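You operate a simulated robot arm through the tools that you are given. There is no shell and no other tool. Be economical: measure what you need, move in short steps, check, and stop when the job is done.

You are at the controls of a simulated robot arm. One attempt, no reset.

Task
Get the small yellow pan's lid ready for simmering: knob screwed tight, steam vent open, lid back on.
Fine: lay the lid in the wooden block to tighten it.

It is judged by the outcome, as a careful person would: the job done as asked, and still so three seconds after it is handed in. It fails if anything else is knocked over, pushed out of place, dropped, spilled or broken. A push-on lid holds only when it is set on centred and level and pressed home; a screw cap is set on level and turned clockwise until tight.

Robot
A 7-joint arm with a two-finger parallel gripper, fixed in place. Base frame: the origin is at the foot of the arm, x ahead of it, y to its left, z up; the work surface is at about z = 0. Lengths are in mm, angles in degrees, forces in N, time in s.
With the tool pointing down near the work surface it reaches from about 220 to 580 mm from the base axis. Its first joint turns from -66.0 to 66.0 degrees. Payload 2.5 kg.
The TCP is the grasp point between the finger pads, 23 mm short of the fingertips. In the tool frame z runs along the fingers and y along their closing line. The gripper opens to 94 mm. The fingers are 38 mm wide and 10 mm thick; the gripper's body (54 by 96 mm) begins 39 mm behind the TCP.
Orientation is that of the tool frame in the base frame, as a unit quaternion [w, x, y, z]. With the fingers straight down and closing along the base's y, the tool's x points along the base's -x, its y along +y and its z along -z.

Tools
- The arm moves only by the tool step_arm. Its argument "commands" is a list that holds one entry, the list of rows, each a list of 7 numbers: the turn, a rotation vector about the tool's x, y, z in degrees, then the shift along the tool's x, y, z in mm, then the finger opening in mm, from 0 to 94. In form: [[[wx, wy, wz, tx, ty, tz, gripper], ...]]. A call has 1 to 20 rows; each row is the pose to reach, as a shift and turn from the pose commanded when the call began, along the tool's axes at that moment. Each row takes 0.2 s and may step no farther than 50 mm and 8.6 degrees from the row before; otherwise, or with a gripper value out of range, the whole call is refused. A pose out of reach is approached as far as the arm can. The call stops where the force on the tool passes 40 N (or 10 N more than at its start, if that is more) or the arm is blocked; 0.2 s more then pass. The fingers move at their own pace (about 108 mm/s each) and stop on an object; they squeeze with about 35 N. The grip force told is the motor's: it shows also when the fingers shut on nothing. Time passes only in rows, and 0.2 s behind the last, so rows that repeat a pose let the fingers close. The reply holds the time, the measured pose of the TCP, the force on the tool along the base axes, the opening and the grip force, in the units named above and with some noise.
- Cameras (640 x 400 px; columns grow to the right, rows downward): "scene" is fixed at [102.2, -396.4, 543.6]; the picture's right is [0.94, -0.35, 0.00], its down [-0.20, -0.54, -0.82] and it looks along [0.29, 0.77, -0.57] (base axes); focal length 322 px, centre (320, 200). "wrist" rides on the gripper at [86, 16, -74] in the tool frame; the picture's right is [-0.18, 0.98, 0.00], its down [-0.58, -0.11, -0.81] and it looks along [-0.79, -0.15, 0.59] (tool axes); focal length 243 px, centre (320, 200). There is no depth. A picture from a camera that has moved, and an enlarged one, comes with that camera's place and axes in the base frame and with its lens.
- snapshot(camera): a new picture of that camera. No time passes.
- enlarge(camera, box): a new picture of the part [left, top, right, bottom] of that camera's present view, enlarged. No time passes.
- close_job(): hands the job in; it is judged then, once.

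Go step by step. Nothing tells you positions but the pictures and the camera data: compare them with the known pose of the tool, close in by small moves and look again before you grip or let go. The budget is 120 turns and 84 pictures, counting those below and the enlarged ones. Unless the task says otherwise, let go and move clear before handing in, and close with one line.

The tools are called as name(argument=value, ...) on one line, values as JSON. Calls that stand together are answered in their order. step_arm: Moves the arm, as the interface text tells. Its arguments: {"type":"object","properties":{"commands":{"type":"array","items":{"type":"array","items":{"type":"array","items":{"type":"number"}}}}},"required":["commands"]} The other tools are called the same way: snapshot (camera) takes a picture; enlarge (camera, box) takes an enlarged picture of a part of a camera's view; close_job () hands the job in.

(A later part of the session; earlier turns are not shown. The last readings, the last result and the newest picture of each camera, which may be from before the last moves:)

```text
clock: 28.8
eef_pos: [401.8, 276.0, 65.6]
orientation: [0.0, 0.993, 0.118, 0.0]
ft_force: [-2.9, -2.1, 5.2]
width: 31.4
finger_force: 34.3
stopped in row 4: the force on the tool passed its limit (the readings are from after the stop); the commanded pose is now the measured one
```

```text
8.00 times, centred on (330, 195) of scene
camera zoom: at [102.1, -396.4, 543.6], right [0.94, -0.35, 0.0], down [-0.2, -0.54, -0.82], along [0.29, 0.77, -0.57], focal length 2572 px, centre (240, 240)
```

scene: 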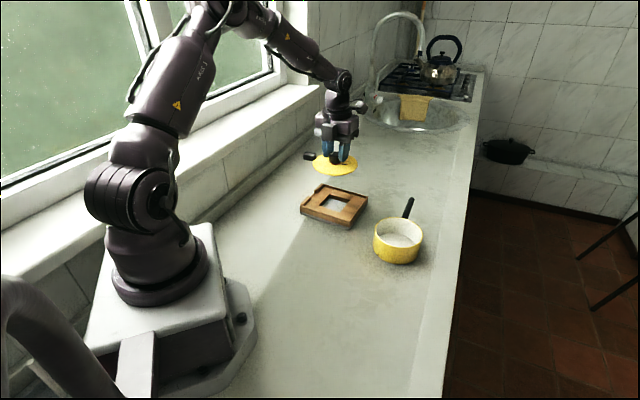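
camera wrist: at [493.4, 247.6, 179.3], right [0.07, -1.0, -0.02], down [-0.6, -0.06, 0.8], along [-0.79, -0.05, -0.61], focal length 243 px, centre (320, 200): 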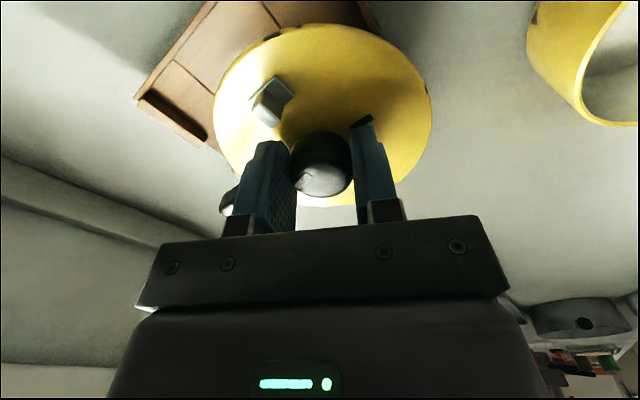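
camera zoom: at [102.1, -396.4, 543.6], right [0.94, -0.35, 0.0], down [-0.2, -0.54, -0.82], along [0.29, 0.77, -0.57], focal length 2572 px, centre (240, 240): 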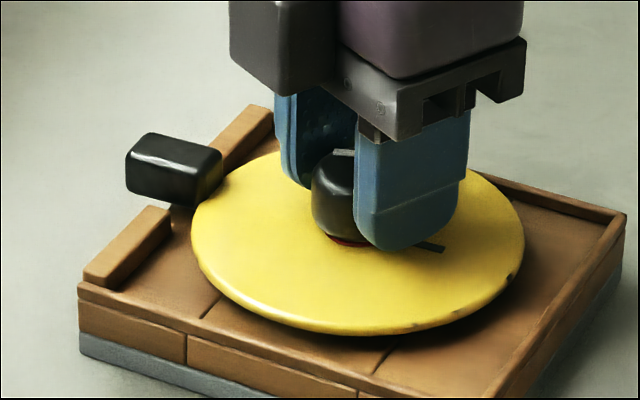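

step_arm(commands=[[[0, 0, 0, 0, 0, 0, 35], [0, 0, 0, 0, 0, 0, 60], [0, 0, 0, 0, 0, -20, 60], [0, 0, 0, 0, 0, -60, 60]]])

enlarge(camera="scene", box=[290, 170, 370, 220])

enlarge(camera="wrist", box=[140, 0, 460, 200])

```text
clock: 29.8
eef_pos: [400.4, 273.2, 125.6]
orientation: [0.002, 0.993, 0.119, 0.0]
ft_force: [0.4, 0.0, -0.2]
width: 60.0
finger_force: 0.0
```

```text
8.00 times, centred on (330, 195) of scene
camera zoom: at [102.2, -396.4, 543.6], right [0.94, -0.35, 0.0], down [-0.2, -0.54, -0.82], along [0.29, 0.77, -0.57], focal length 2572 px, centre (240, 240)
```

zoom: 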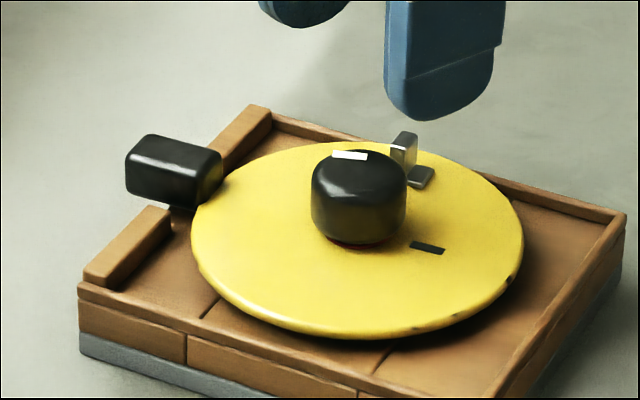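

```text
2.00 times, centred on (300, 100) of wrist
camera zoom: at [489.0, 278.8, 198.4], right [0.05, -1.0, 0.0], down [-0.59, -0.03, 0.81], along [-0.8, -0.04, -0.59], focal length 485 px, centre (360, 400)
```

zoom: 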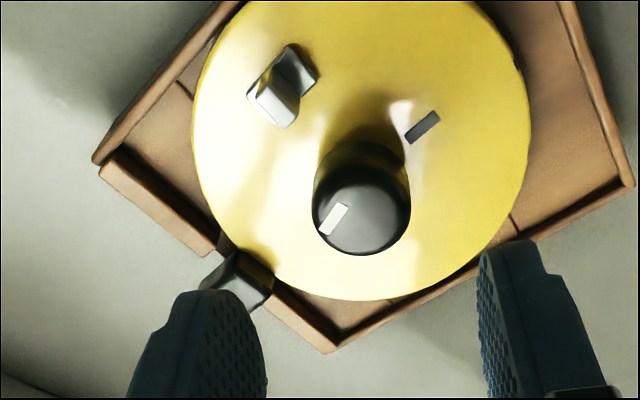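

Seated again, with the red gap under the knob already smaller. I'll swing the empty gripper round counter-clockwise, so the clockwise turns start well away from the wrist limit.

step_arm(commands=[[[0, 0, -8.5, 0, 0, -5, 60], [0, 0, -17, 0, 0, -5, 60], [0, 0, -25.5, 0, 0, -5, 60], [0, 0, -34, 0, 0, -5, 60], [0, 0, -42.5, 0, 0, -5, 60], [0, 0, -51, 0, 0, -5, 60], [0, 0, -59.5, 0, 0, -5, 60], [0, 0, -68, 0, 0, -5, 60], [0, 0, -76.5, 0, 0, -5, 60], [0, 0, -85, 0, 0, -5, 60], [0, 0, -93.5, 0, 0, -5, 60], [0, 0, -102, 0, 0, -5, 60], [0, 0, -110.5, 0, 0, -5, 60], [0, 0, -119, 0, 0, -5, 60], [0, 0, -127.5, 0, 0, -5, 60], [0, 0, -136, 0, 0, -5, 60], [0, 0, -144.5, 0, 0, -5, 60], [0, 0, -153, 0, 0, -5, 60], [0, 0, -161.5, 0, 0, -5, 60], [0, 0, -170, 0, 0, -5, 60]]])

step_arm(commands=[[[0, 0, -8.5, 0, 0, 0, 60], [0, 0, -17, 0, 0, 0, 60], [0, 0, -25.5, 0, 0, 0, 60], [0, 0, -34, 0, 0, 0, 60], [0, 0, -42.5, 0, 0, 0, 60], [0, 0, -51, 0, 0, 0, 60], [0, 0, -59.5, 0, 0, 0, 60], [0, 0, -68, 0, 0, 0, 60], [0, 0, -74, 0, 0, 0, 60], [0, 0, -74, 0, 0, 0, 60]]])

snapshot(camera="wrist")

```text
clock: 34.0
eef_pos: [400.6, 274.8, 130.2]
orientation: [0.001, -0.033, 0.999, 0.0]
ft_force: [0.0, -0.4, 0.8]
width: 59.9
finger_force: 0.1
```

```text
clock: 36.2
eef_pos: [401.8, 275.3, 129.6]
orientation: [0.0, -0.627, 0.779, -0.001]
ft_force: [-0.6, 0.1, -0.4]
width: 59.9
finger_force: 0.1
```

```text
36 pictures are left
camera wrist: at [367.6, 193.5, 203.4], right [-0.92, 0.39, 0.0], down [0.23, 0.55, 0.81], along [0.31, 0.74, -0.59], focal length 243 px, centre (320, 200)
```

wrist: 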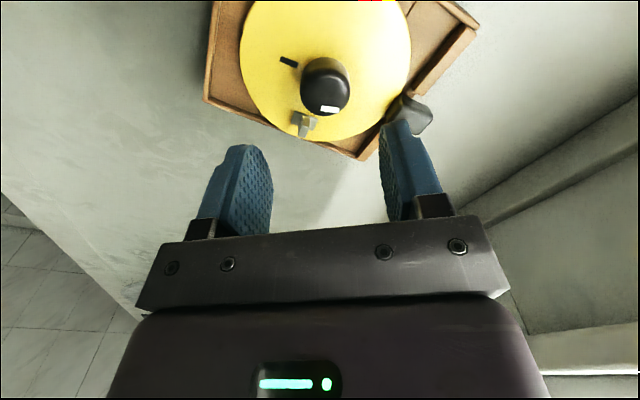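

step_arm(commands=[[[0, 0, 0, 2.1, 1.4, 30, 60], [0, 0, 0, 2.1, 1.4, 50, 60], [0, 0, 0, 2.1, 1.4, 62, 60], [0, 0, 0, 2.1, 1.4, 62, 40], [0, 0, 0, 2.1, 1.4, 62, 20], [0, 0, 0, 2.1, 1.4, 62, 15], [0, 0, 0, 2.1, 1.4, 62, 15], [0, 0, 8, 2.1, 1.4, 62, 15], [0, 0, 16, 2.1, 1.4, 62, 15], [0, 0, 24, 2.1, 1.4, 62, 15], [0, 0, 32, 2.1, 1.4, 62.3, 15]]])

enlarge(camera="scene", box=[290, 170, 370, 220])

```text
clock: 38.6
eef_pos: [400.0, 271.4, 67.4]
orientation: [0.001, -0.386, 0.922, 0.0]
ft_force: [0.1, -0.8, 1.3]
width: 31.3
finger_force: 35.3
```

```text
8.00 times, centred on (330, 195) of scene
camera zoom: at [102.1, -396.4, 543.6], right [0.94, -0.35, 0.0], down [-0.2, -0.54, -0.82], along [0.29, 0.77, -0.57], focal length 2572 px, centre (240, 240)
```

zoom: 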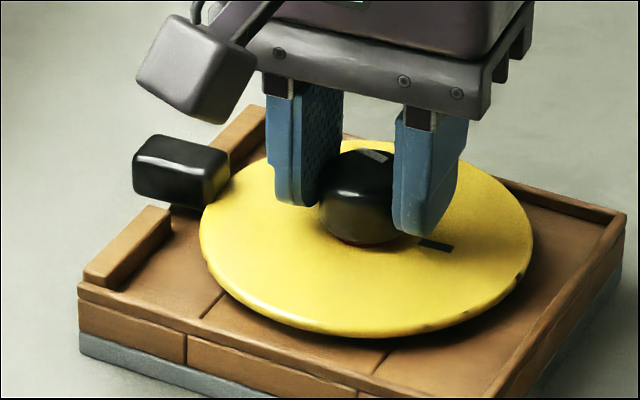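

Turning cleanly with the lid held by the cleats. I'll continue 40° more.

step_arm(commands=[[[0, 0, 8, 0, 0, 0, 15], [0, 0, 16, 0, 0, 0.2, 15], [0, 0, 24, 0, 0, 0.3, 15], [0, 0, 32, 0, 0, 0.4, 15], [0, 0, 40, 0, 0, 0.5, 15]]])

enlarge(camera="scene", box=[290, 170, 370, 220])

```text
clock: 39.8
eef_pos: [399.0, 272.9, 67.1]
orientation: [0.001, -0.048, 0.999, 0.0]
ft_force: [-2.4, 0.5, 12.0]
width: 31.4
finger_force: 35.5
```

```text
8.00 times, centred on (330, 195) of scene
camera zoom: at [102.1, -396.4, 543.6], right [0.94, -0.35, 0.0], down [-0.2, -0.54, -0.82], along [0.29, 0.77, -0.57], focal length 2572 px, centre (240, 240)
```

zoom: 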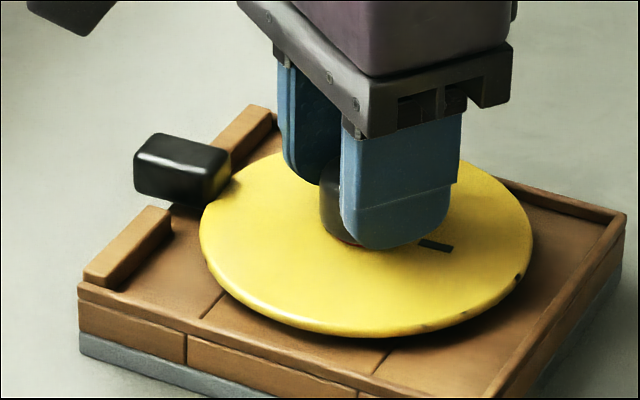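

step_arm(commands=[[[0, 0, 0, 0, 0, -0.5, 35], [0, 0, 0, 0, 0, -0.5, 60], [0, 0, 0, 0, 0, -22, 60], [0, 0, -8.5, 0, 0, -22, 60], [0, 0, -17, 0, 0, -22, 60], [0, 0, -25.5, 0, 0, -22, 60], [0, 0, -34, 0, 0, -22, 60], [0, 0, -42.5, 0, 0, -22, 60], [0, 0, -51, 0, 0, -22, 60], [0, 0, -59.5, 0, 0, -22, 60], [0, 0, -68, 0, 0, -22, 60], [0, 0, -73, 0, 0, -22, 60], [0, 0, -73, 0, 0, -22, 60]]])

enlarge(camera="scene", box=[320, 180, 360, 205])

enlarge(camera="wrist", box=[220, 40, 420, 180])

```text
clock: 42.6
eef_pos: [399.4, 271.6, 88.6]
orientation: [0.0, -0.635, 0.773, -0.001]
ft_force: [0.3, 0.6, 0.1]
width: 60.0
finger_force: 0.1
```

```text
16.00 times, centred on (340, 192) of scene
camera zoom: at [102.2, -396.4, 543.6], right [0.94, -0.35, 0.0], down [-0.2, -0.54, -0.82], along [0.29, 0.77, -0.57], focal length 5145 px, centre (0, 320)
```

zoom: 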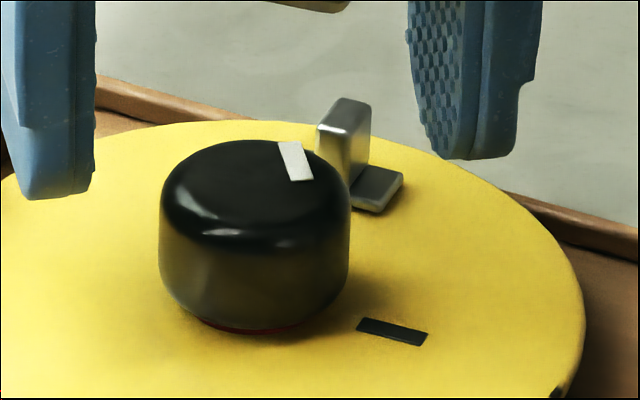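

```text
2.86 times, centred on (320, 110) of wrist
camera zoom: at [366.8, 191.0, 162.5], right [-0.93, 0.37, 0.0], down [0.22, 0.55, 0.81], along [0.3, 0.75, -0.59], focal length 693 px, centre (320, 457)
```

zoom: 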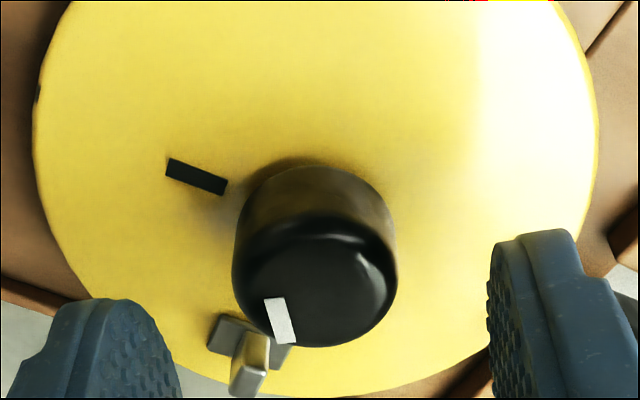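

Only a sliver of red remains, and the knob's white pointer is about 80–90° short of the black mark. I'll grip and turn another 72°.

step_arm(commands=[[[0, 0, 0, 0, 0, 12, 60], [0, 0, 0, 0, 0, 22, 45], [0, 0, 0, 0, 0, 22, 20], [0, 0, 0, 0, 0, 22, 15], [0, 0, 0, 0, 0, 22, 15], [0, 0, 8, 0, 0, 22, 15], [0, 0, 16, 0, 0, 22, 15], [0, 0, 24, 0, 0, 22.1, 15], [0, 0, 32, 0, 0, 22.2, 15], [0, 0, 40, 0, 0, 22.3, 15], [0, 0, 48, 0, 0, 22.4, 15], [0, 0, 56, 0, 0, 22.5, 15], [0, 0, 64, 0, 0, 22.5, 15], [0, 0, 72, 0, 0, 22.5, 15]]])

enlarge(camera="scene", box=[290, 170, 370, 220])

```text
clock: 45.6
eef_pos: [400.5, 272.1, 65.2]
orientation: [0.003, -0.056, 0.998, -0.001]
ft_force: [0.0, -3.7, 8.7]
width: 32.0
finger_force: 35.1
```

```text
8.00 times, centred on (330, 195) of scene
camera zoom: at [102.1, -396.4, 543.6], right [0.94, -0.35, 0.0], down [-0.2, -0.54, -0.82], along [0.29, 0.77, -0.57], focal length 2572 px, centre (240, 240)
```

zoom: 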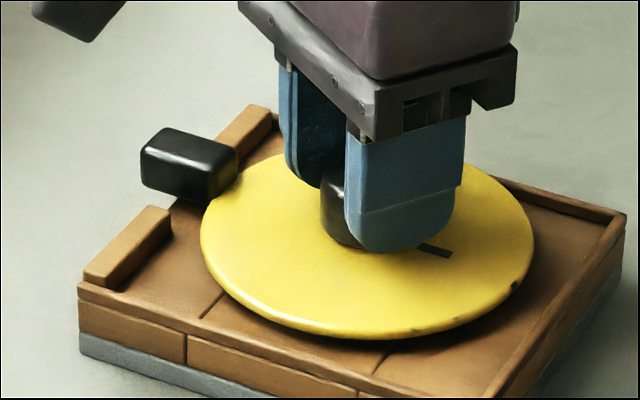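

step_arm(commands=[[[0, 0, 0, 0, 0, -0.5, 35], [0, 0, 0, 0, 0, -0.5, 60], [0, 0, 0, 0, 0, -22, 60], [0, 0, -8.5, 0, 0, -22, 60], [0, 0, -17, 0, 0, -22, 60], [0, 0, -25.5, 0, 0, -22, 60], [0, 0, -34, 0, 0, -22, 60], [0, 0, -42.5, 0, 0, -22, 60], [0, 0, -51, 0, 0, -22, 60], [0, 0, -59.5, 0, 0, -22, 60], [0, 0, -68, 0, 0, -22, 60], [0, 0, -72, 0, 0, -22, 60], [0, 0, -72, 0, 0, -22, 60]]])

enlarge(camera="scene", box=[308, 173, 364, 208])

enlarge(camera="wrist", box=[220, 40, 420, 180])

```text
clock: 48.4
eef_pos: [399.9, 272.4, 88.6]
orientation: [0.001, -0.634, 0.773, -0.001]
ft_force: [-0.3, -1.1, 0.0]
width: 59.8
finger_force: 0.1
```

```text
11.43 times, centred on (336, 190) of scene
camera zoom: at [102.2, -396.4, 543.6], right [0.94, -0.35, 0.0], down [-0.2, -0.54, -0.82], along [0.29, 0.77, -0.57], focal length 3675 px, centre (137, 309)
```

zoom: 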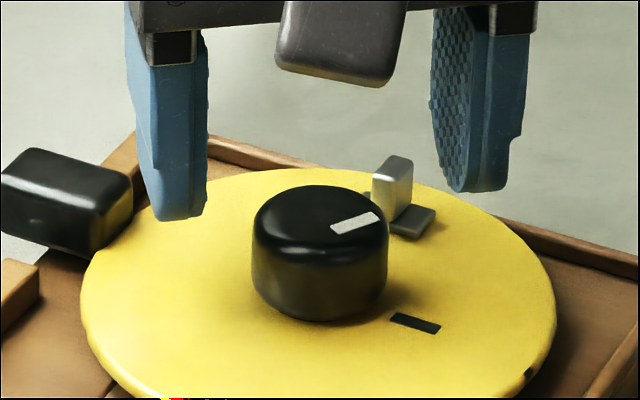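

```text
2.86 times, centred on (320, 110) of wrist
camera zoom: at [367.6, 191.5, 162.4], right [-0.93, 0.37, 0.0], down [0.22, 0.55, 0.81], along [0.3, 0.75, -0.59], focal length 693 px, centre (320, 457)
```

zoom: 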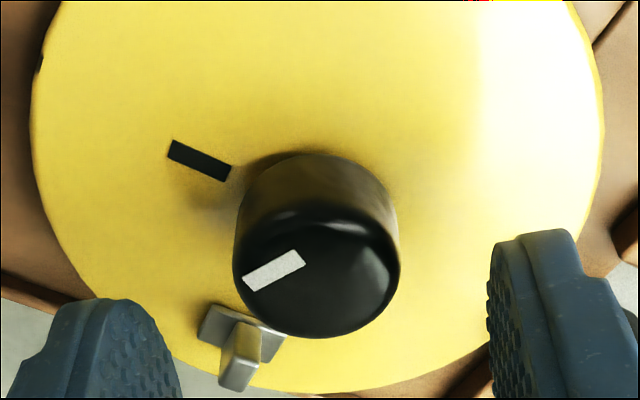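

The red ring is hidden now. I'll give one more firm turn to confirm it has reached its stop.

step_arm(commands=[[[0, 0, 0, 0, 0, 12, 60], [0, 0, 0, 0, 0, 22.5, 45], [0, 0, 0, 0, 0, 22.5, 20], [0, 0, 0, 0, 0, 22.5, 15], [0, 0, 0, 0, 0, 22.5, 15], [0, 0, 8, 0, 0, 22.5, 15], [0, 0, 16, 0, 0, 22.5, 15], [0, 0, 24, 0, 0, 22.5, 15], [0, 0, 32, 0, 0, 22.5, 15], [0, 0, 40, 0, 0, 22.5, 15]]])

enlarge(camera="scene", box=[290, 170, 370, 220])

```text
clock: 50.6
eef_pos: [399.3, 271.5, 64.2]
orientation: [0.0, -0.33, 0.944, -0.001]
ft_force: [-2.4, -6.4, 3.2]
width: 31.9
finger_force: 35.0
```

```text
8.00 times, centred on (330, 195) of scene
camera zoom: at [102.1, -396.4, 543.6], right [0.94, -0.35, 0.0], down [-0.2, -0.54, -0.82], along [0.29, 0.77, -0.57], focal length 2572 px, centre (240, 240)
```

zoom: 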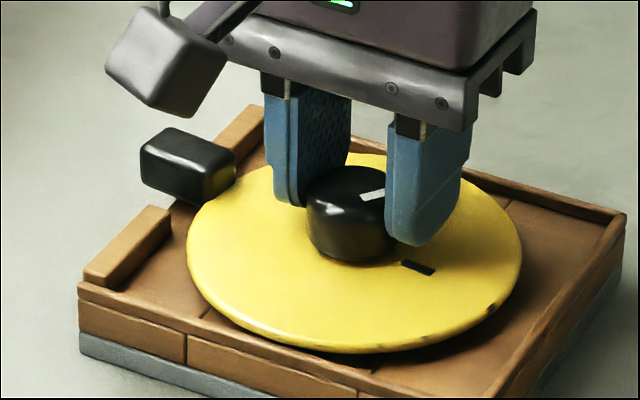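

step_arm(commands=[[[0, 0, 0, 0, 0, 0, 35], [0, 0, 0, 0, 0, 0, 60], [0, 0, 0, 0, 0, -22, 60], [0, 0, 0, 0, 0, -50, 60]]])

enlarge(camera="scene", box=[290, 170, 370, 220])

enlarge(camera="wrist", box=[200, 0, 440, 150])

```text
clock: 51.6
eef_pos: [398.9, 272.2, 116.7]
orientation: [0.001, -0.331, 0.944, -0.001]
ft_force: [-0.2, -0.2, 0.7]
width: 60.1
finger_force: 0.1
```

```text
8.00 times, centred on (330, 195) of scene
camera zoom: at [102.2, -396.4, 543.6], right [0.94, -0.35, 0.0], down [-0.2, -0.54, -0.82], along [0.29, 0.77, -0.57], focal length 2572 px, centre (240, 240)
```

zoom: 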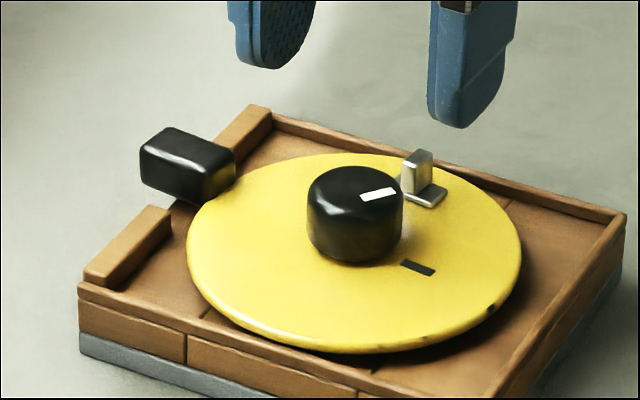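

```text
2.67 times, centred on (320, 75) of wrist
camera zoom: at [322.1, 231.4, 190.5], right [-0.47, 0.88, 0.0], down [0.52, 0.28, 0.81], along [0.71, 0.38, -0.59], focal length 647 px, centre (320, 533)
```

zoom: 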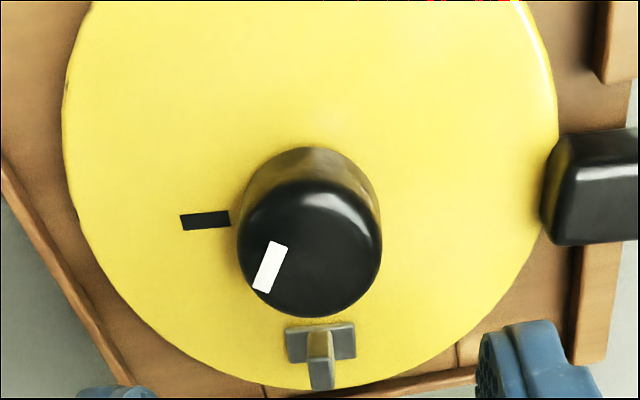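

The red ring is gone and the grip now bears on the back cleat. I'll re-centre on the knob and do one more firm clockwise turn to verify it's tight.

step_arm(commands=[[[0, 0, -8.5, 4, -0.3, 0, 60], [0, 0, -17, 4, -0.3, 10, 60], [0, 0, -26, 4, -0.3, 30, 60], [0, 0, -26, 4, -0.3, 52, 60], [0, 0, -26, 4, -0.3, 52, 40], [0, 0, -26, 4, -0.3, 52, 20], [0, 0, -26, 4, -0.3, 52, 15], [0, 0, -26, 4, -0.3, 52, 15], [0, 0, -18, 4, -0.3, 52, 15], [0, 0, -10, 4, -0.3, 52, 15], [0, 0, -2, 4, -0.3, 52, 15], [0, 0, 6, 4, -0.3, 52, 15], [0, 0, 14, 4, -0.3, 52, 15], [0, 0, 22, 4, -0.3, 52, 15], [0, 0, 30, 4, -0.3, 52, 15], [0, 0, 36, 4, -0.3, 52, 15]]])

step_arm(commands=[[[0, 0, 0, 0, 0, 0, 35], [0, 0, 0, 0, 0, 0, 60], [0, 0, 0, 0, 0, -22, 60], [0, 0, 0, 0, 0, -50, 60]]])

enlarge(camera="scene", box=[290, 170, 370, 220])

enlarge(camera="wrist", box=[200, 0, 440, 150])

```text
refused: row 3 steps farther than a row can; nothing moved
```

```text
clock: 52.6
eef_pos: [399.0, 274.1, 166.9]
orientation: [0.001, -0.331, 0.944, -0.001]
ft_force: [0.1, -0.6, 0.3]
width: 60.0
finger_force: 0.1
```

```text
8.00 times, centred on (330, 195) of scene
camera zoom: at [102.2, -396.4, 543.6], right [0.94, -0.35, 0.0], down [-0.2, -0.54, -0.82], along [0.29, 0.77, -0.57], focal length 2572 px, centre (240, 240)
```

zoom: 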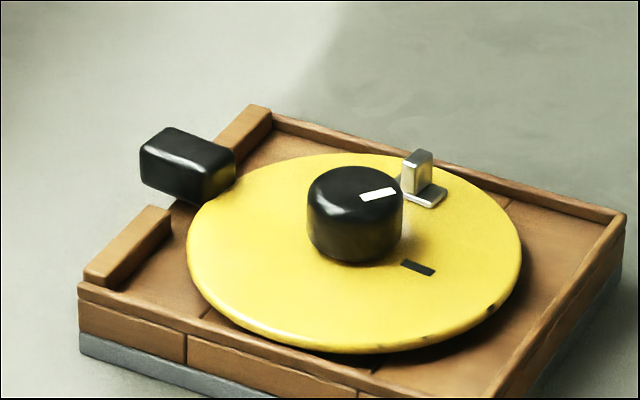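

```text
2.67 times, centred on (320, 75) of wrist
camera zoom: at [320.9, 232.7, 241.0], right [-0.47, 0.88, 0.0], down [0.52, 0.28, 0.81], along [0.71, 0.38, -0.59], focal length 647 px, centre (320, 533)
```

zoom: 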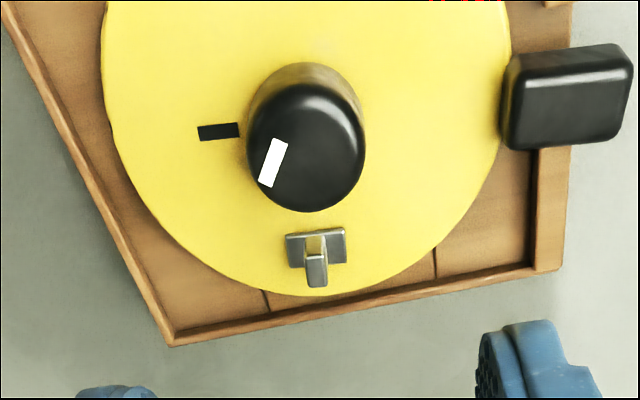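

step_arm(commands=[[[0, 0, -8, 4, -0.3, 25, 60], [0, 0, -16, 4, -0.3, 50, 60], [0, 0, -24, 4, -0.3, 75, 60], [0, 0, -26, 4, -0.3, 102, 60], [0, 0, -26, 4, -0.3, 102, 40], [0, 0, -26, 4, -0.3, 102, 20], [0, 0, -26, 4, -0.3, 102, 15], [0, 0, -26, 4, -0.3, 102, 15], [0, 0, -18, 4, -0.3, 102, 15], [0, 0, -10, 4, -0.3, 102, 15], [0, 0, -2, 4, -0.3, 102, 15], [0, 0, 6, 4, -0.3, 102, 15], [0, 0, 14, 4, -0.3, 102, 15], [0, 0, 22, 4, -0.3, 102, 15], [0, 0, 30, 4, -0.3, 102, 15], [0, 0, 36, 4, -0.3, 102, 15]]])

enlarge(camera="scene", box=[290, 170, 370, 220])

```text
clock: 56.0
eef_pos: [397.9, 268.1, 63.6]
orientation: [0.0, -0.021, 1.0, -0.002]
ft_force: [-1.5, -18.8, 18.0]
width: 32.0
finger_force: 34.6
```

```text
8.00 times, centred on (330, 195) of scene
camera zoom: at [102.1, -396.5, 543.6], right [0.94, -0.35, 0.0], down [-0.2, -0.54, -0.82], along [0.29, 0.77, -0.57], focal length 2572 px, centre (240, 240)
```

zoom: 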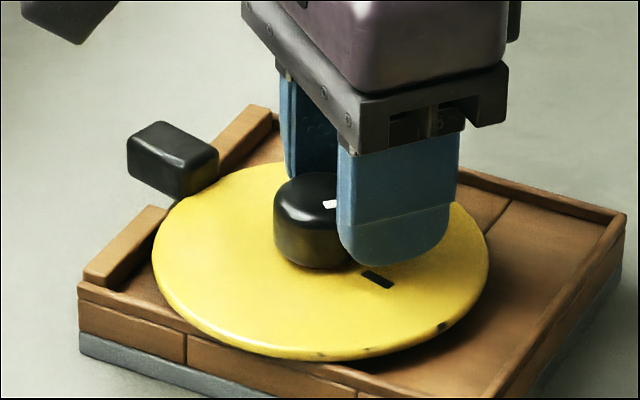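

The fingers now slip on the knob instead of turning it, so it's tight. I'll release and look at the vent closely.

step_arm(commands=[[[0, 0, 0, 0, 0, 0, 35], [0, 0, 0, 0, 0, 0, 70], [0, 0, 0, 0, 0, -25, 70], [0, 0, 0, 0, 0, -70, 70]]])

enlarge(camera="scene", box=[290, 170, 370, 220])

enlarge(camera="wrist", box=[220, 0, 460, 150])

```text
clock: 57.0
eef_pos: [395.0, 267.8, 132.6]
orientation: [0.0, -0.023, 1.0, -0.001]
ft_force: [0.1, 0.4, 0.0]
width: 70.0
finger_force: 0.1
```

```text
8.00 times, centred on (330, 195) of scene
camera zoom: at [102.2, -396.4, 543.6], right [0.94, -0.35, 0.0], down [-0.2, -0.54, -0.82], along [0.29, 0.77, -0.57], focal length 2572 px, centre (240, 240)
```

zoom: 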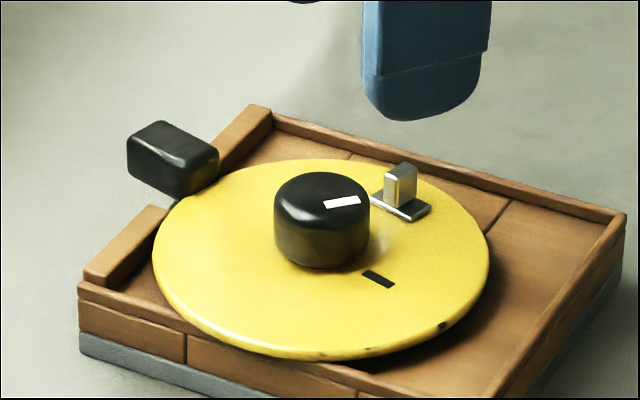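

```text
2.67 times, centred on (340, 75) of wrist
camera zoom: at [308.7, 280.6, 207.3], right [0.14, 0.99, 0.0], down [0.59, -0.08, 0.81], along [0.8, -0.11, -0.59], focal length 647 px, centre (267, 533)
```

zoom: 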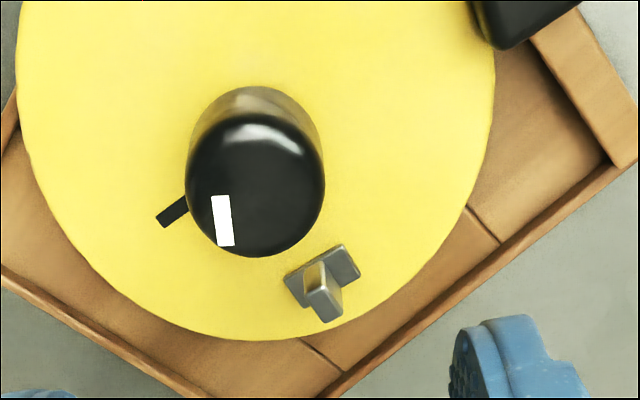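

enlarge(camera="wrist", box=[316, 84, 364, 124])

enlarge(camera="scene", box=[332, 187, 348, 199])

```text
10.00 times, centred on (340, 104) of wrist
camera zoom: at [308.7, 280.6, 207.3], right [0.14, 0.99, 0.0], down [0.59, -0.08, 0.81], along [0.8, -0.11, -0.59], focal length 2426 px, centre (120, 1160)
```

zoom: 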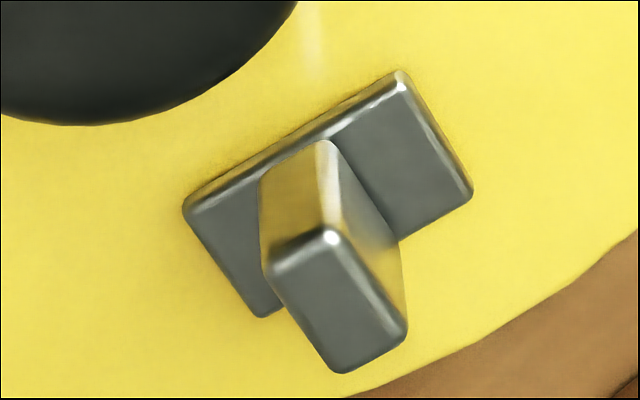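

```text
16.00 times, centred on (340, 193) of scene
camera zoom: at [102.2, -396.4, 543.6], right [0.94, -0.35, 0.0], down [-0.2, -0.54, -0.82], along [0.29, 0.77, -0.57], focal length 5145 px, centre (0, 312)
```

zoom: 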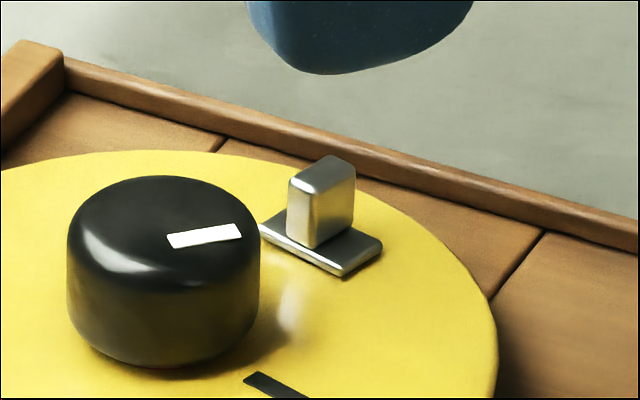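

The vent is a T-shaped slider: a plate about 20 mm long with a centred upright tab, made to slide tangentially. It's near (414, 280), and I'll line the fingers up over the tab, closing along the slide direction.

step_arm(commands=[[[0, 0, -7.5, -7, 4, 10, 40], [0, 0, -15, -14, 8, 20, 40], [0, 0, -22.4, -21.6, 12.5, 38, 40], [0, 0, -22.4, -21.6, 12.5, 38, 40]]])

snapshot(camera="wrist")

enlarge(camera="scene", box=[314, 170, 362, 200])

```text
clock: 58.0
eef_pos: [416.9, 283.5, 95.2]
orientation: [0.001, -0.217, 0.976, 0.0]
ft_force: [-0.8, -0.3, 0.3]
width: 39.9
finger_force: 0.1
```

```text
18 pictures are left
camera wrist: at [332.8, 261.3, 168.0], right [-0.25, 0.97, 0.0], down [0.57, 0.15, 0.81], along [0.78, 0.2, -0.59], focal length 243 px, centre (320, 200)
```

wrist: 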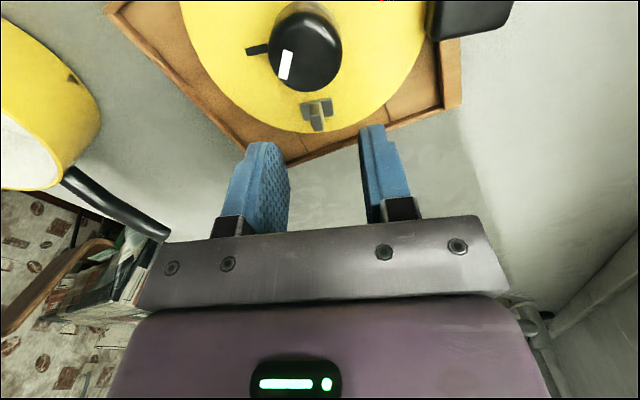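

```text
13.33 times, centred on (338, 185) of scene
camera zoom: at [102.2, -396.4, 543.6], right [0.94, -0.35, 0.0], down [-0.2, -0.54, -0.82], along [0.29, 0.77, -0.57], focal length 4287 px, centre (80, 400)
```

zoom: 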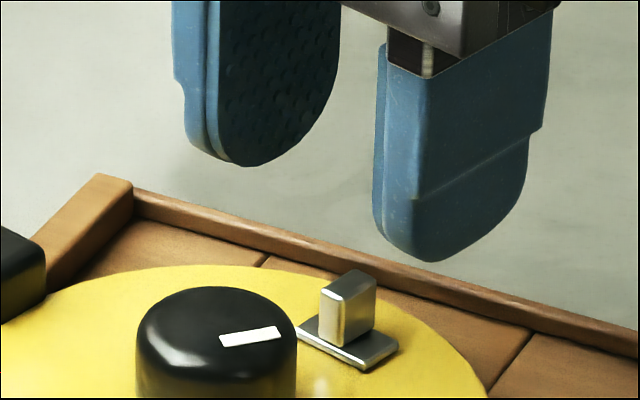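

The tab is centred between the fingers. I'll descend and close on it.

step_arm(commands=[[[0, 0, 0, 0, 0, 14, 40], [0, 0, 0, 0, 0, 26.5, 40], [0, 0, 0, 0, 0, 26.5, 20], [0, 0, 0, 0, 0, 26.5, 5], [0, 0, 0, 0, 0, 26.5, 4], [0, 0, 0, 0, 0, 26.5, 4]]])

enlarge(camera="scene", box=[290, 170, 370, 220])

```text
clock: 59.4
eef_pos: [418.0, 285.5, 67.3]
orientation: [0.0, -0.216, 0.976, -0.001]
ft_force: [-0.1, -0.8, 0.3]
width: 5.6
finger_force: 34.9
```

```text
8.00 times, centred on (330, 195) of scene
camera zoom: at [102.2, -396.4, 543.6], right [0.94, -0.35, 0.0], down [-0.2, -0.54, -0.82], along [0.29, 0.77, -0.57], focal length 2572 px, centre (240, 240)
```

zoom: 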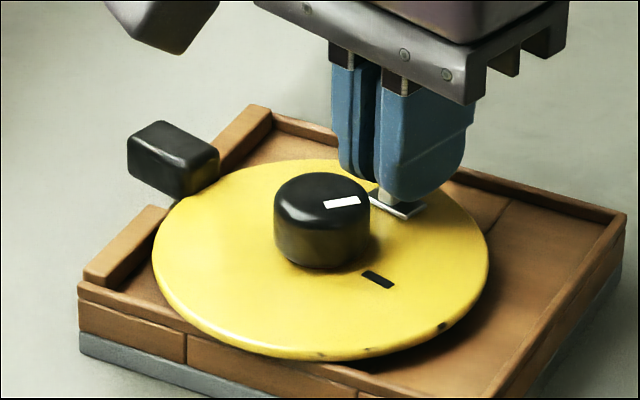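

I have the tab (5.6 mm thick) and the lid didn't shift. I'll slide it gently clockwise first, where the cleat backs the lid up.

step_arm(commands=[[[0, 0, 0, 0, -1.5, 0, 4], [0, 0, 0, 0, -3, 0, 4], [0, 0, 0, 0, -4.5, 0, 4], [0, 0, 0, 0, -4.5, 0, 4]]])

enlarge(camera="scene", box=[290, 170, 370, 220])

```text
clock: 60.4
eef_pos: [419.2, 280.2, 69.0]
orientation: [0.0, -0.216, 0.976, 0.0]
ft_force: [-1.7, -0.8, -0.7]
width: 5.1
finger_force: 35.0
```

```text
8.00 times, centred on (330, 195) of scene
camera zoom: at [102.2, -396.4, 543.6], right [0.94, -0.35, 0.0], down [-0.2, -0.54, -0.82], along [0.29, 0.77, -0.57], focal length 2572 px, centre (240, 240)
```

zoom: 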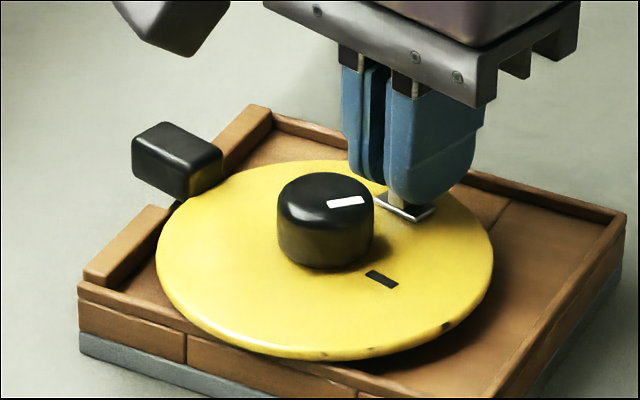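

step_arm(commands=[[[0, 0, 0, 0, -1.5, 0, 4], [0, 0, 0, 0, -3, 0, 4], [0, 0, 0, 0, -4.5, 0, 4], [0, 0, 0, 0, -6, 0, 4], [0, 0, 0, 0, -6, 0, 4]]])

enlarge(camera="scene", box=[290, 170, 370, 220])

```text
clock: 61.6
eef_pos: [422.9, 273.9, 69.7]
orientation: [0.0, -0.217, 0.976, 0.0]
ft_force: [-0.5, 0.0, -0.8]
width: 5.1
finger_force: 35.0
```

```text
8.00 times, centred on (330, 195) of scene
camera zoom: at [102.2, -396.4, 543.6], right [0.94, -0.35, 0.0], down [-0.2, -0.54, -0.82], along [0.29, 0.77, -0.57], focal length 2572 px, centre (240, 240)
```

zoom: 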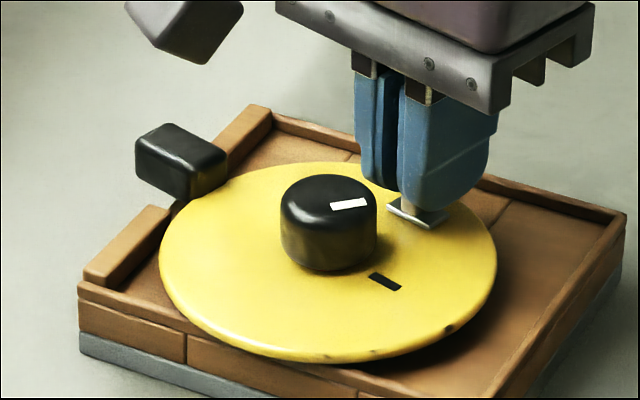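

step_arm(commands=[[[0, 0, 0, 0, -1.5, 0, 4], [0, 0, 0, 0, -3, 0, 4], [0, 0, 0, 0, -4.5, 0, 4], [0, 0, 0, 0, -6, 0, 4], [0, 0, 0, 0, -6, 0, 4]]])

enlarge(camera="scene", box=[290, 170, 370, 220])

```text
clock: 62.8
eef_pos: [424.6, 269.5, 68.8]
orientation: [0.0, -0.216, 0.976, -0.001]
ft_force: [-0.7, 0.0, 0.7]
width: 4.8
finger_force: 34.8
```

```text
8.00 times, centred on (330, 195) of scene
camera zoom: at [102.2, -396.4, 543.6], right [0.94, -0.35, 0.0], down [-0.2, -0.54, -0.82], along [0.29, 0.77, -0.57], focal length 2572 px, centre (240, 240)
```

zoom: 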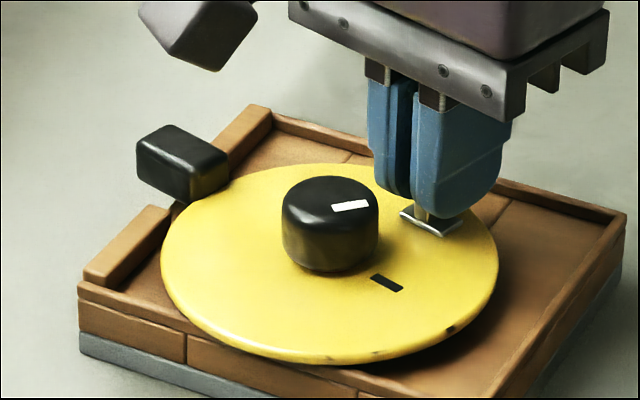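

step_arm(commands=[[[0, 0, 0, 0, 0, 0, 25], [0, 0, 0, 0, 0, 0, 40], [0, 0, 0, 0, 0, -30, 40], [0, 0, 0, 0, 0, -55, 40]]])

enlarge(camera="wrist", box=[220, 0, 420, 140])

```text
clock: 63.8
eef_pos: [423.3, 268.5, 122.8]
orientation: [0.0, -0.217, 0.976, 0.0]
ft_force: [0.2, -0.3, -0.5]
width: 40.1
finger_force: 0.1
```

```text
2.86 times, centred on (320, 70) of wrist
camera zoom: at [339.4, 246.1, 197.2], right [-0.25, 0.97, 0.0], down [0.57, 0.15, 0.81], along [0.78, 0.2, -0.59], focal length 693 px, centre (320, 571)
```

zoom: 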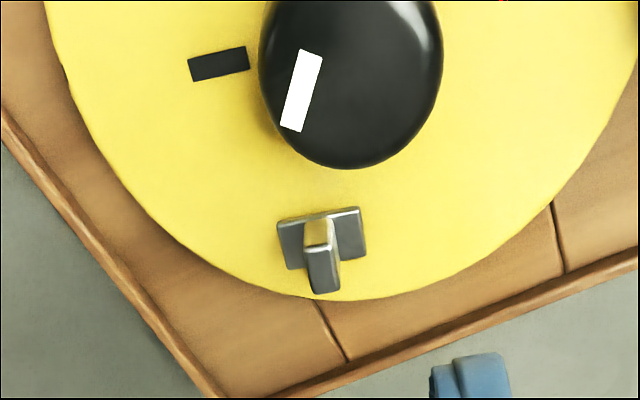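

The slider has moved about 10 mm freely. I'll regrip it and slide further in small steps to find the end stop.

step_arm(commands=[[[0, 0, 0, 0, 0, 25, 40], [0, 0, 0, 0, 0, 54, 40], [0, 0, 0, 0, 0, 54, 20], [0, 0, 0, 0, 0, 54, 5], [0, 0, 0, 0, 0, 54, 4], [0, 0, 0, 0, 0, 54, 4], [0, 0, 0, 0, -1.5, 54, 4], [0, 0, 0, 0, -3, 54, 4], [0, 0, 0, 0, -3, 54, 4]]])

step_arm(commands=[[[0, 0, 0, 0, -1, 0, 4], [0, 0, 0, 0, -2, 0, 4], [0, 0, 0, 0, -2, 0, 4]]])

enlarge(camera="scene", box=[290, 170, 370, 220])

```text
clock: 65.8
eef_pos: [424.7, 266.0, 69.7]
orientation: [0.001, -0.216, 0.976, 0.0]
ft_force: [-0.5, 3.9, -1.8]
width: 5.3
finger_force: 34.8
```

```text
clock: 66.6
eef_pos: [426.2, 264.1, 70.1]
orientation: [0.0, -0.217, 0.976, 0.001]
ft_force: [0.4, 7.3, -0.4]
width: 5.3
finger_force: 35.0
```

```text
8.00 times, centred on (330, 195) of scene
camera zoom: at [102.2, -396.4, 543.6], right [0.94, -0.35, 0.0], down [-0.2, -0.54, -0.82], along [0.29, 0.77, -0.57], focal length 2572 px, centre (240, 240)
```

zoom: 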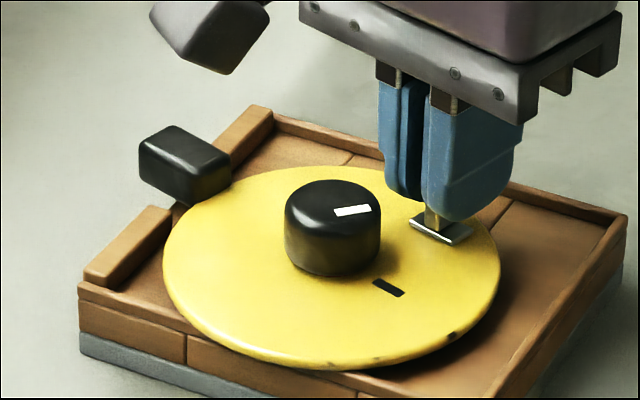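

step_arm(commands=[[[0, 0, 0, 0, 0.5, 0, 25], [0, 0, 0, 0, 0.5, 0, 40], [0, 0, 0, 0, 0.5, -30, 40], [0, 0, 0, 0, 0, -60, 40]]])

enlarge(camera="wrist", box=[290, 40, 370, 100])

enlarge(camera="scene", box=[308, 180, 356, 212])

```text
clock: 67.6
eef_pos: [426.7, 263.6, 130.8]
orientation: [0.0, -0.216, 0.976, -0.001]
ft_force: [-0.6, 1.0, 0.1]
width: 39.9
finger_force: 0.1
```

```text
6.67 times, centred on (330, 70) of wrist
camera zoom: at [342.2, 242.4, 205.3], right [-0.25, 0.97, 0.0], down [0.57, 0.15, 0.81], along [0.78, 0.2, -0.59], focal length 1618 px, centre (253, 1067)
```

zoom: 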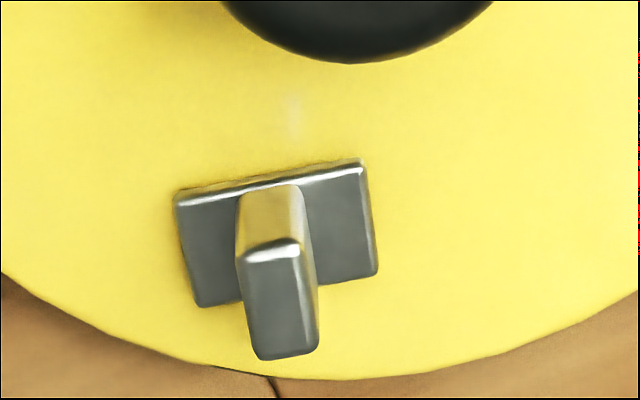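

```text
12.50 times, centred on (332, 196) of scene
camera zoom: at [102.2, -396.4, 543.6], right [0.94, -0.35, 0.0], down [-0.2, -0.54, -0.82], along [0.29, 0.77, -0.57], focal length 4019 px, centre (170, 250)
```

zoom: 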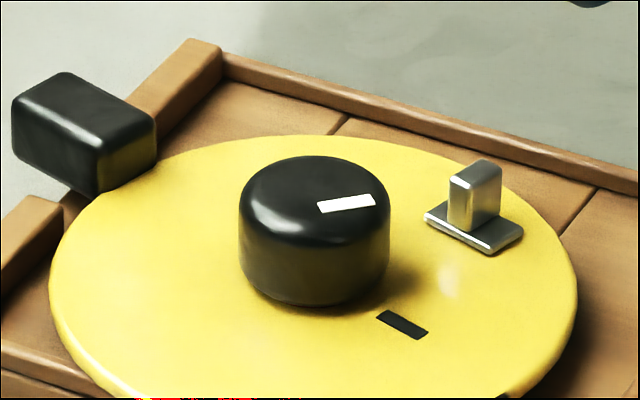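

The slider has travelled about 12 mm to its far stop, so the vent is open. Next I'll go back over the knob to pick the lid up.

step_arm(commands=[[[0, 0, 6, 22, 8, 0, 70], [0, 0, 11, 44.5, 16.8, 10, 70], [0, 0, 11, 44.5, 16.8, 20, 70], [0, 0, 11, 44.5, 16.8, 20, 70]]])

snapshot(camera="wrist")

```text
clock: 68.6
eef_pos: [378.6, 259.7, 110.3]
orientation: [0.0, -0.121, 0.993, 0.001]
ft_force: [0.0, -0.3, 0.2]
width: 69.9
finger_force: 0.1
```

```text
8 pictures are left
camera wrist: at [290.9, 255.1, 184.6], right [-0.06, 1.0, 0.0], down [0.59, 0.04, 0.81], along [0.81, 0.05, -0.59], focal length 243 px, centre (320, 200)
```

wrist: 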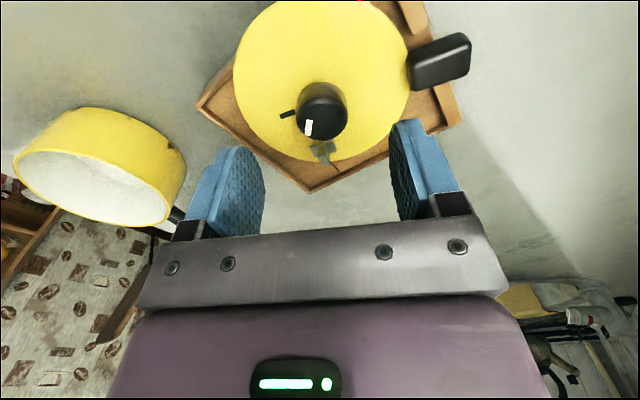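

step_arm(commands=[[[0, 0, 0, 2, 1, 22, 70], [0, 0, 0, 2, 1, 44.5, 70], [0, 0, 0, 2, 1, 44.5, 45], [0, 0, 0, 2, 1, 44.5, 20], [0, 0, 0, 2, 1, 44.5, 15], [0, 0, 0, 2, 1, 44.5, 15], [0, 0, 0, 2, 1, 40, 15], [0, 0, 0, 2, 1, 30, 15], [0, 0, 0, 2, 1, 0, 15], [0, 0, 0, 2, 1, -40, 15], [0, 0, 0, 2, 1, -40, 15]]])

```text
clock: 71.0
eef_pos: [376.7, 260.2, 149.0]
orientation: [0.001, -0.122, 0.993, -0.001]
ft_force: [0.4, -0.5, -2.3]
width: 31.6
finger_force: 35.5
```

step_arm(commands=[[[0, 0, -8, -3.5, -15.6, 0, 15], [0, 0, -16, -7, -31.2, 0, 15], [0, 0, -24, -10.5, -46.8, 0, 15], [0, 0, -32, -14, -62.4, 0, 15], [0, 0, -40, -17.5, -78, 0, 15], [0, 0, -48, -21, -93.6, 0, 15], [0, 0, -56, -24.6, -109.2, 0, 15], [0, 0, -64, -28.1, -124.8, 0, 15], [0, 0, -72, -31.6, -140.4, 0, 15], [0, 0, -80, -35.1, -156, 0, 15], [0, 0, -88, -38.6, -171.6, 0, 15], [0, 0, -96, -42.2, -187.2, 0, 15], [0, 0, -103, -45.7, -202.8, 0, 15], [0, 0, -103, -45.7, -202.8, 15, 15], [0, 0, -103, -45.7, -202.8, 30, 15], [0, 0, -103, -45.7, -202.8, 30, 15]]])

enlarge(camera="scene", box=[334, 170, 462, 270])

```text
clock: 74.4
eef_pos: [470.7, 73.9, 120.7]
orientation: [0.001, 0.853, -0.522, 0.001]
ft_force: [-0.2, -0.7, -1.8]
width: 31.5
finger_force: 34.9
```

```text
4.00 times, centred on (398, 220) of scene
camera zoom: at [102.2, -396.4, 543.6], right [0.94, -0.35, 0.0], down [-0.2, -0.54, -0.82], along [0.29, 0.77, -0.57], focal length 1286 px, centre (8, 120)
```

zoom: 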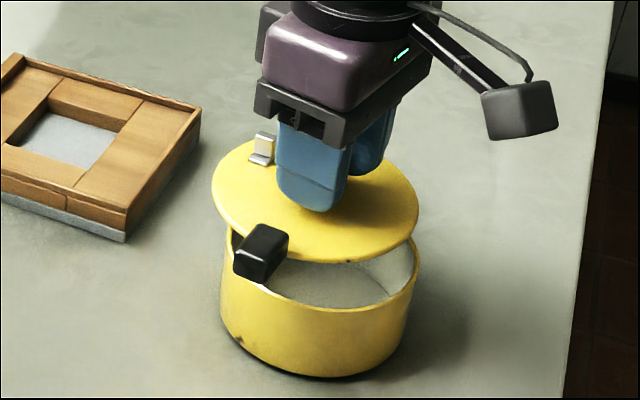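

The lid hangs about 11 mm off-centre in the grip and is about 10° short of its original heading. I'll correct both and look again.

step_arm(commands=[[[0, 0, -5, 5, -0.8, 0, 15], [0, 0, -10, 10, -1.5, 0, 15], [0, 0, -10, 10, -1.5, 0, 15]]])

enlarge(camera="scene", box=[334, 170, 462, 270])

snapshot(camera="wrist")

```text
clock: 75.2
eef_pos: [476.5, 67.0, 119.5]
orientation: [0.0, 0.896, -0.444, 0.001]
ft_force: [-0.5, 0.7, -2.4]
width: 31.3
finger_force: 35.0
```

```text
4.00 times, centred on (398, 220) of scene
camera zoom: at [102.2, -396.4, 543.6], right [0.94, -0.35, 0.0], down [-0.2, -0.54, -0.82], along [0.29, 0.77, -0.57], focal length 1286 px, centre (8, 120)
```

zoom: 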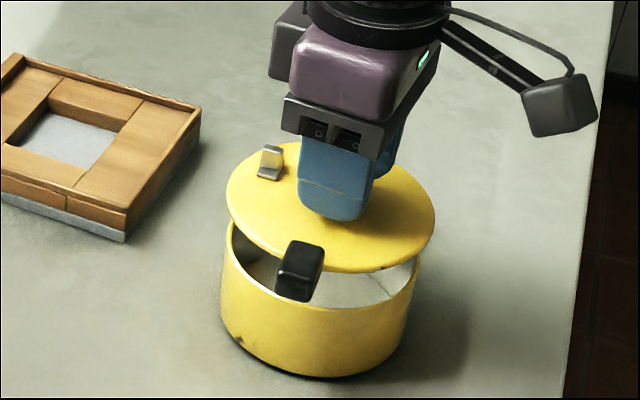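

```text
5 pictures are left
camera wrist: at [516.1, -11.8, 193.9], right [-0.9, -0.45, 0.0], down [-0.26, 0.53, 0.81], along [-0.36, 0.72, -0.59], focal length 243 px, centre (320, 200)
```

wrist: 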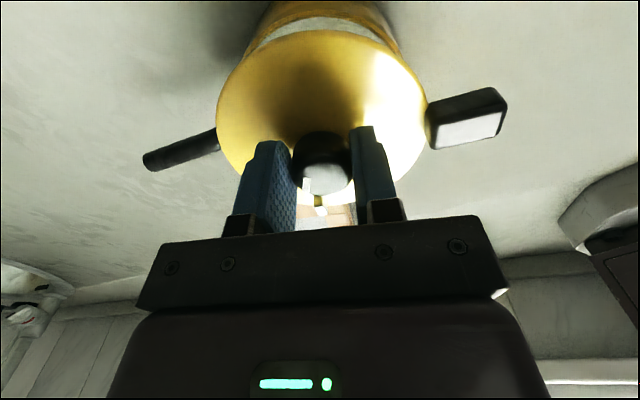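

From the scene view the lid is now centred over the pan. I'll lower to just above the rim and compare again.

step_arm(commands=[[[0, 0, 0, 0, 0, 8, 15], [0, 0, 0, 0, 0, 16, 15], [0, 0, 0, 0, 0, 16, 15]]])

enlarge(camera="scene", box=[366, 200, 430, 270])

```text
clock: 76.0
eef_pos: [477.0, 67.5, 104.3]
orientation: [0.001, 0.895, -0.446, 0.001]
ft_force: [0.3, 0.7, -2.5]
width: 31.3
finger_force: 35.2
```

```text
5.71 times, centred on (398, 235) of scene
camera zoom: at [102.2, -396.4, 543.6], right [0.94, -0.35, 0.0], down [-0.2, -0.54, -0.82], along [0.29, 0.77, -0.57], focal length 1837 px, centre (-126, 0)
```

zoom: 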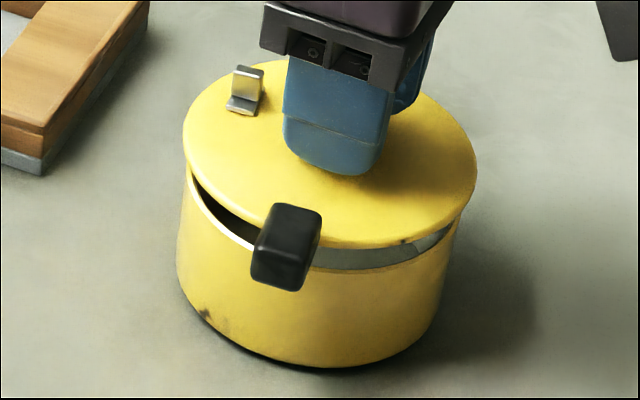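

step_arm(commands=[[[0, 0, 0, 0, 1.2, 2, 15], [0, 0, 0, 0, 1.2, 4, 15], [0, 0, 0, 0, 1.2, 6, 15], [0, 0, 0, 0, 1.2, 7, 15], [0, 0, 0, 0, 1.2, 7, 15]]])

```text
clock: 77.2
eef_pos: [475.2, 65.5, 96.7]
orientation: [0.0, 0.895, -0.446, 0.001]
ft_force: [-0.8, 0.2, -1.6]
width: 31.2
finger_force: 34.3
```

step_arm(commands=[[[0, 0, 0, 0, 0, 1, 15], [0, 0, 0, 0, 0, 2, 15], [0, 0, 0, 0, 0, 3, 15], [0, 0, 0, 0, 0, 3, 15]]])

enlarge(camera="scene", box=[366, 200, 430, 270])

```text
clock: 78.2
eef_pos: [476.1, 66.3, 94.5]
orientation: [0.0, 0.895, -0.446, 0.001]
ft_force: [0.1, 0.3, -2.0]
width: 31.4
finger_force: 35.2
```

```text
5.71 times, centred on (398, 235) of scene
camera zoom: at [102.2, -396.4, 543.6], right [0.94, -0.35, 0.0], down [-0.2, -0.54, -0.82], along [0.29, 0.77, -0.57], focal length 1837 px, centre (-126, 0)
```

zoom: 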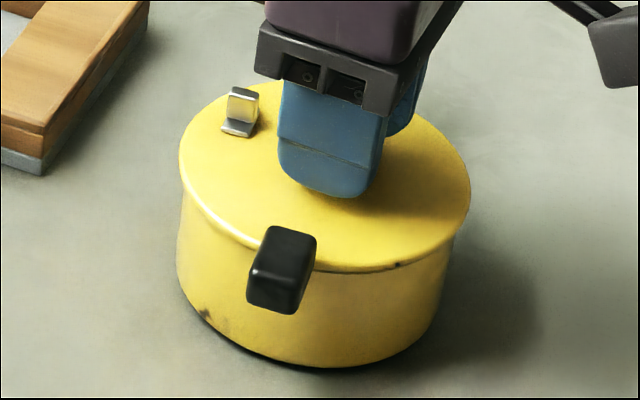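

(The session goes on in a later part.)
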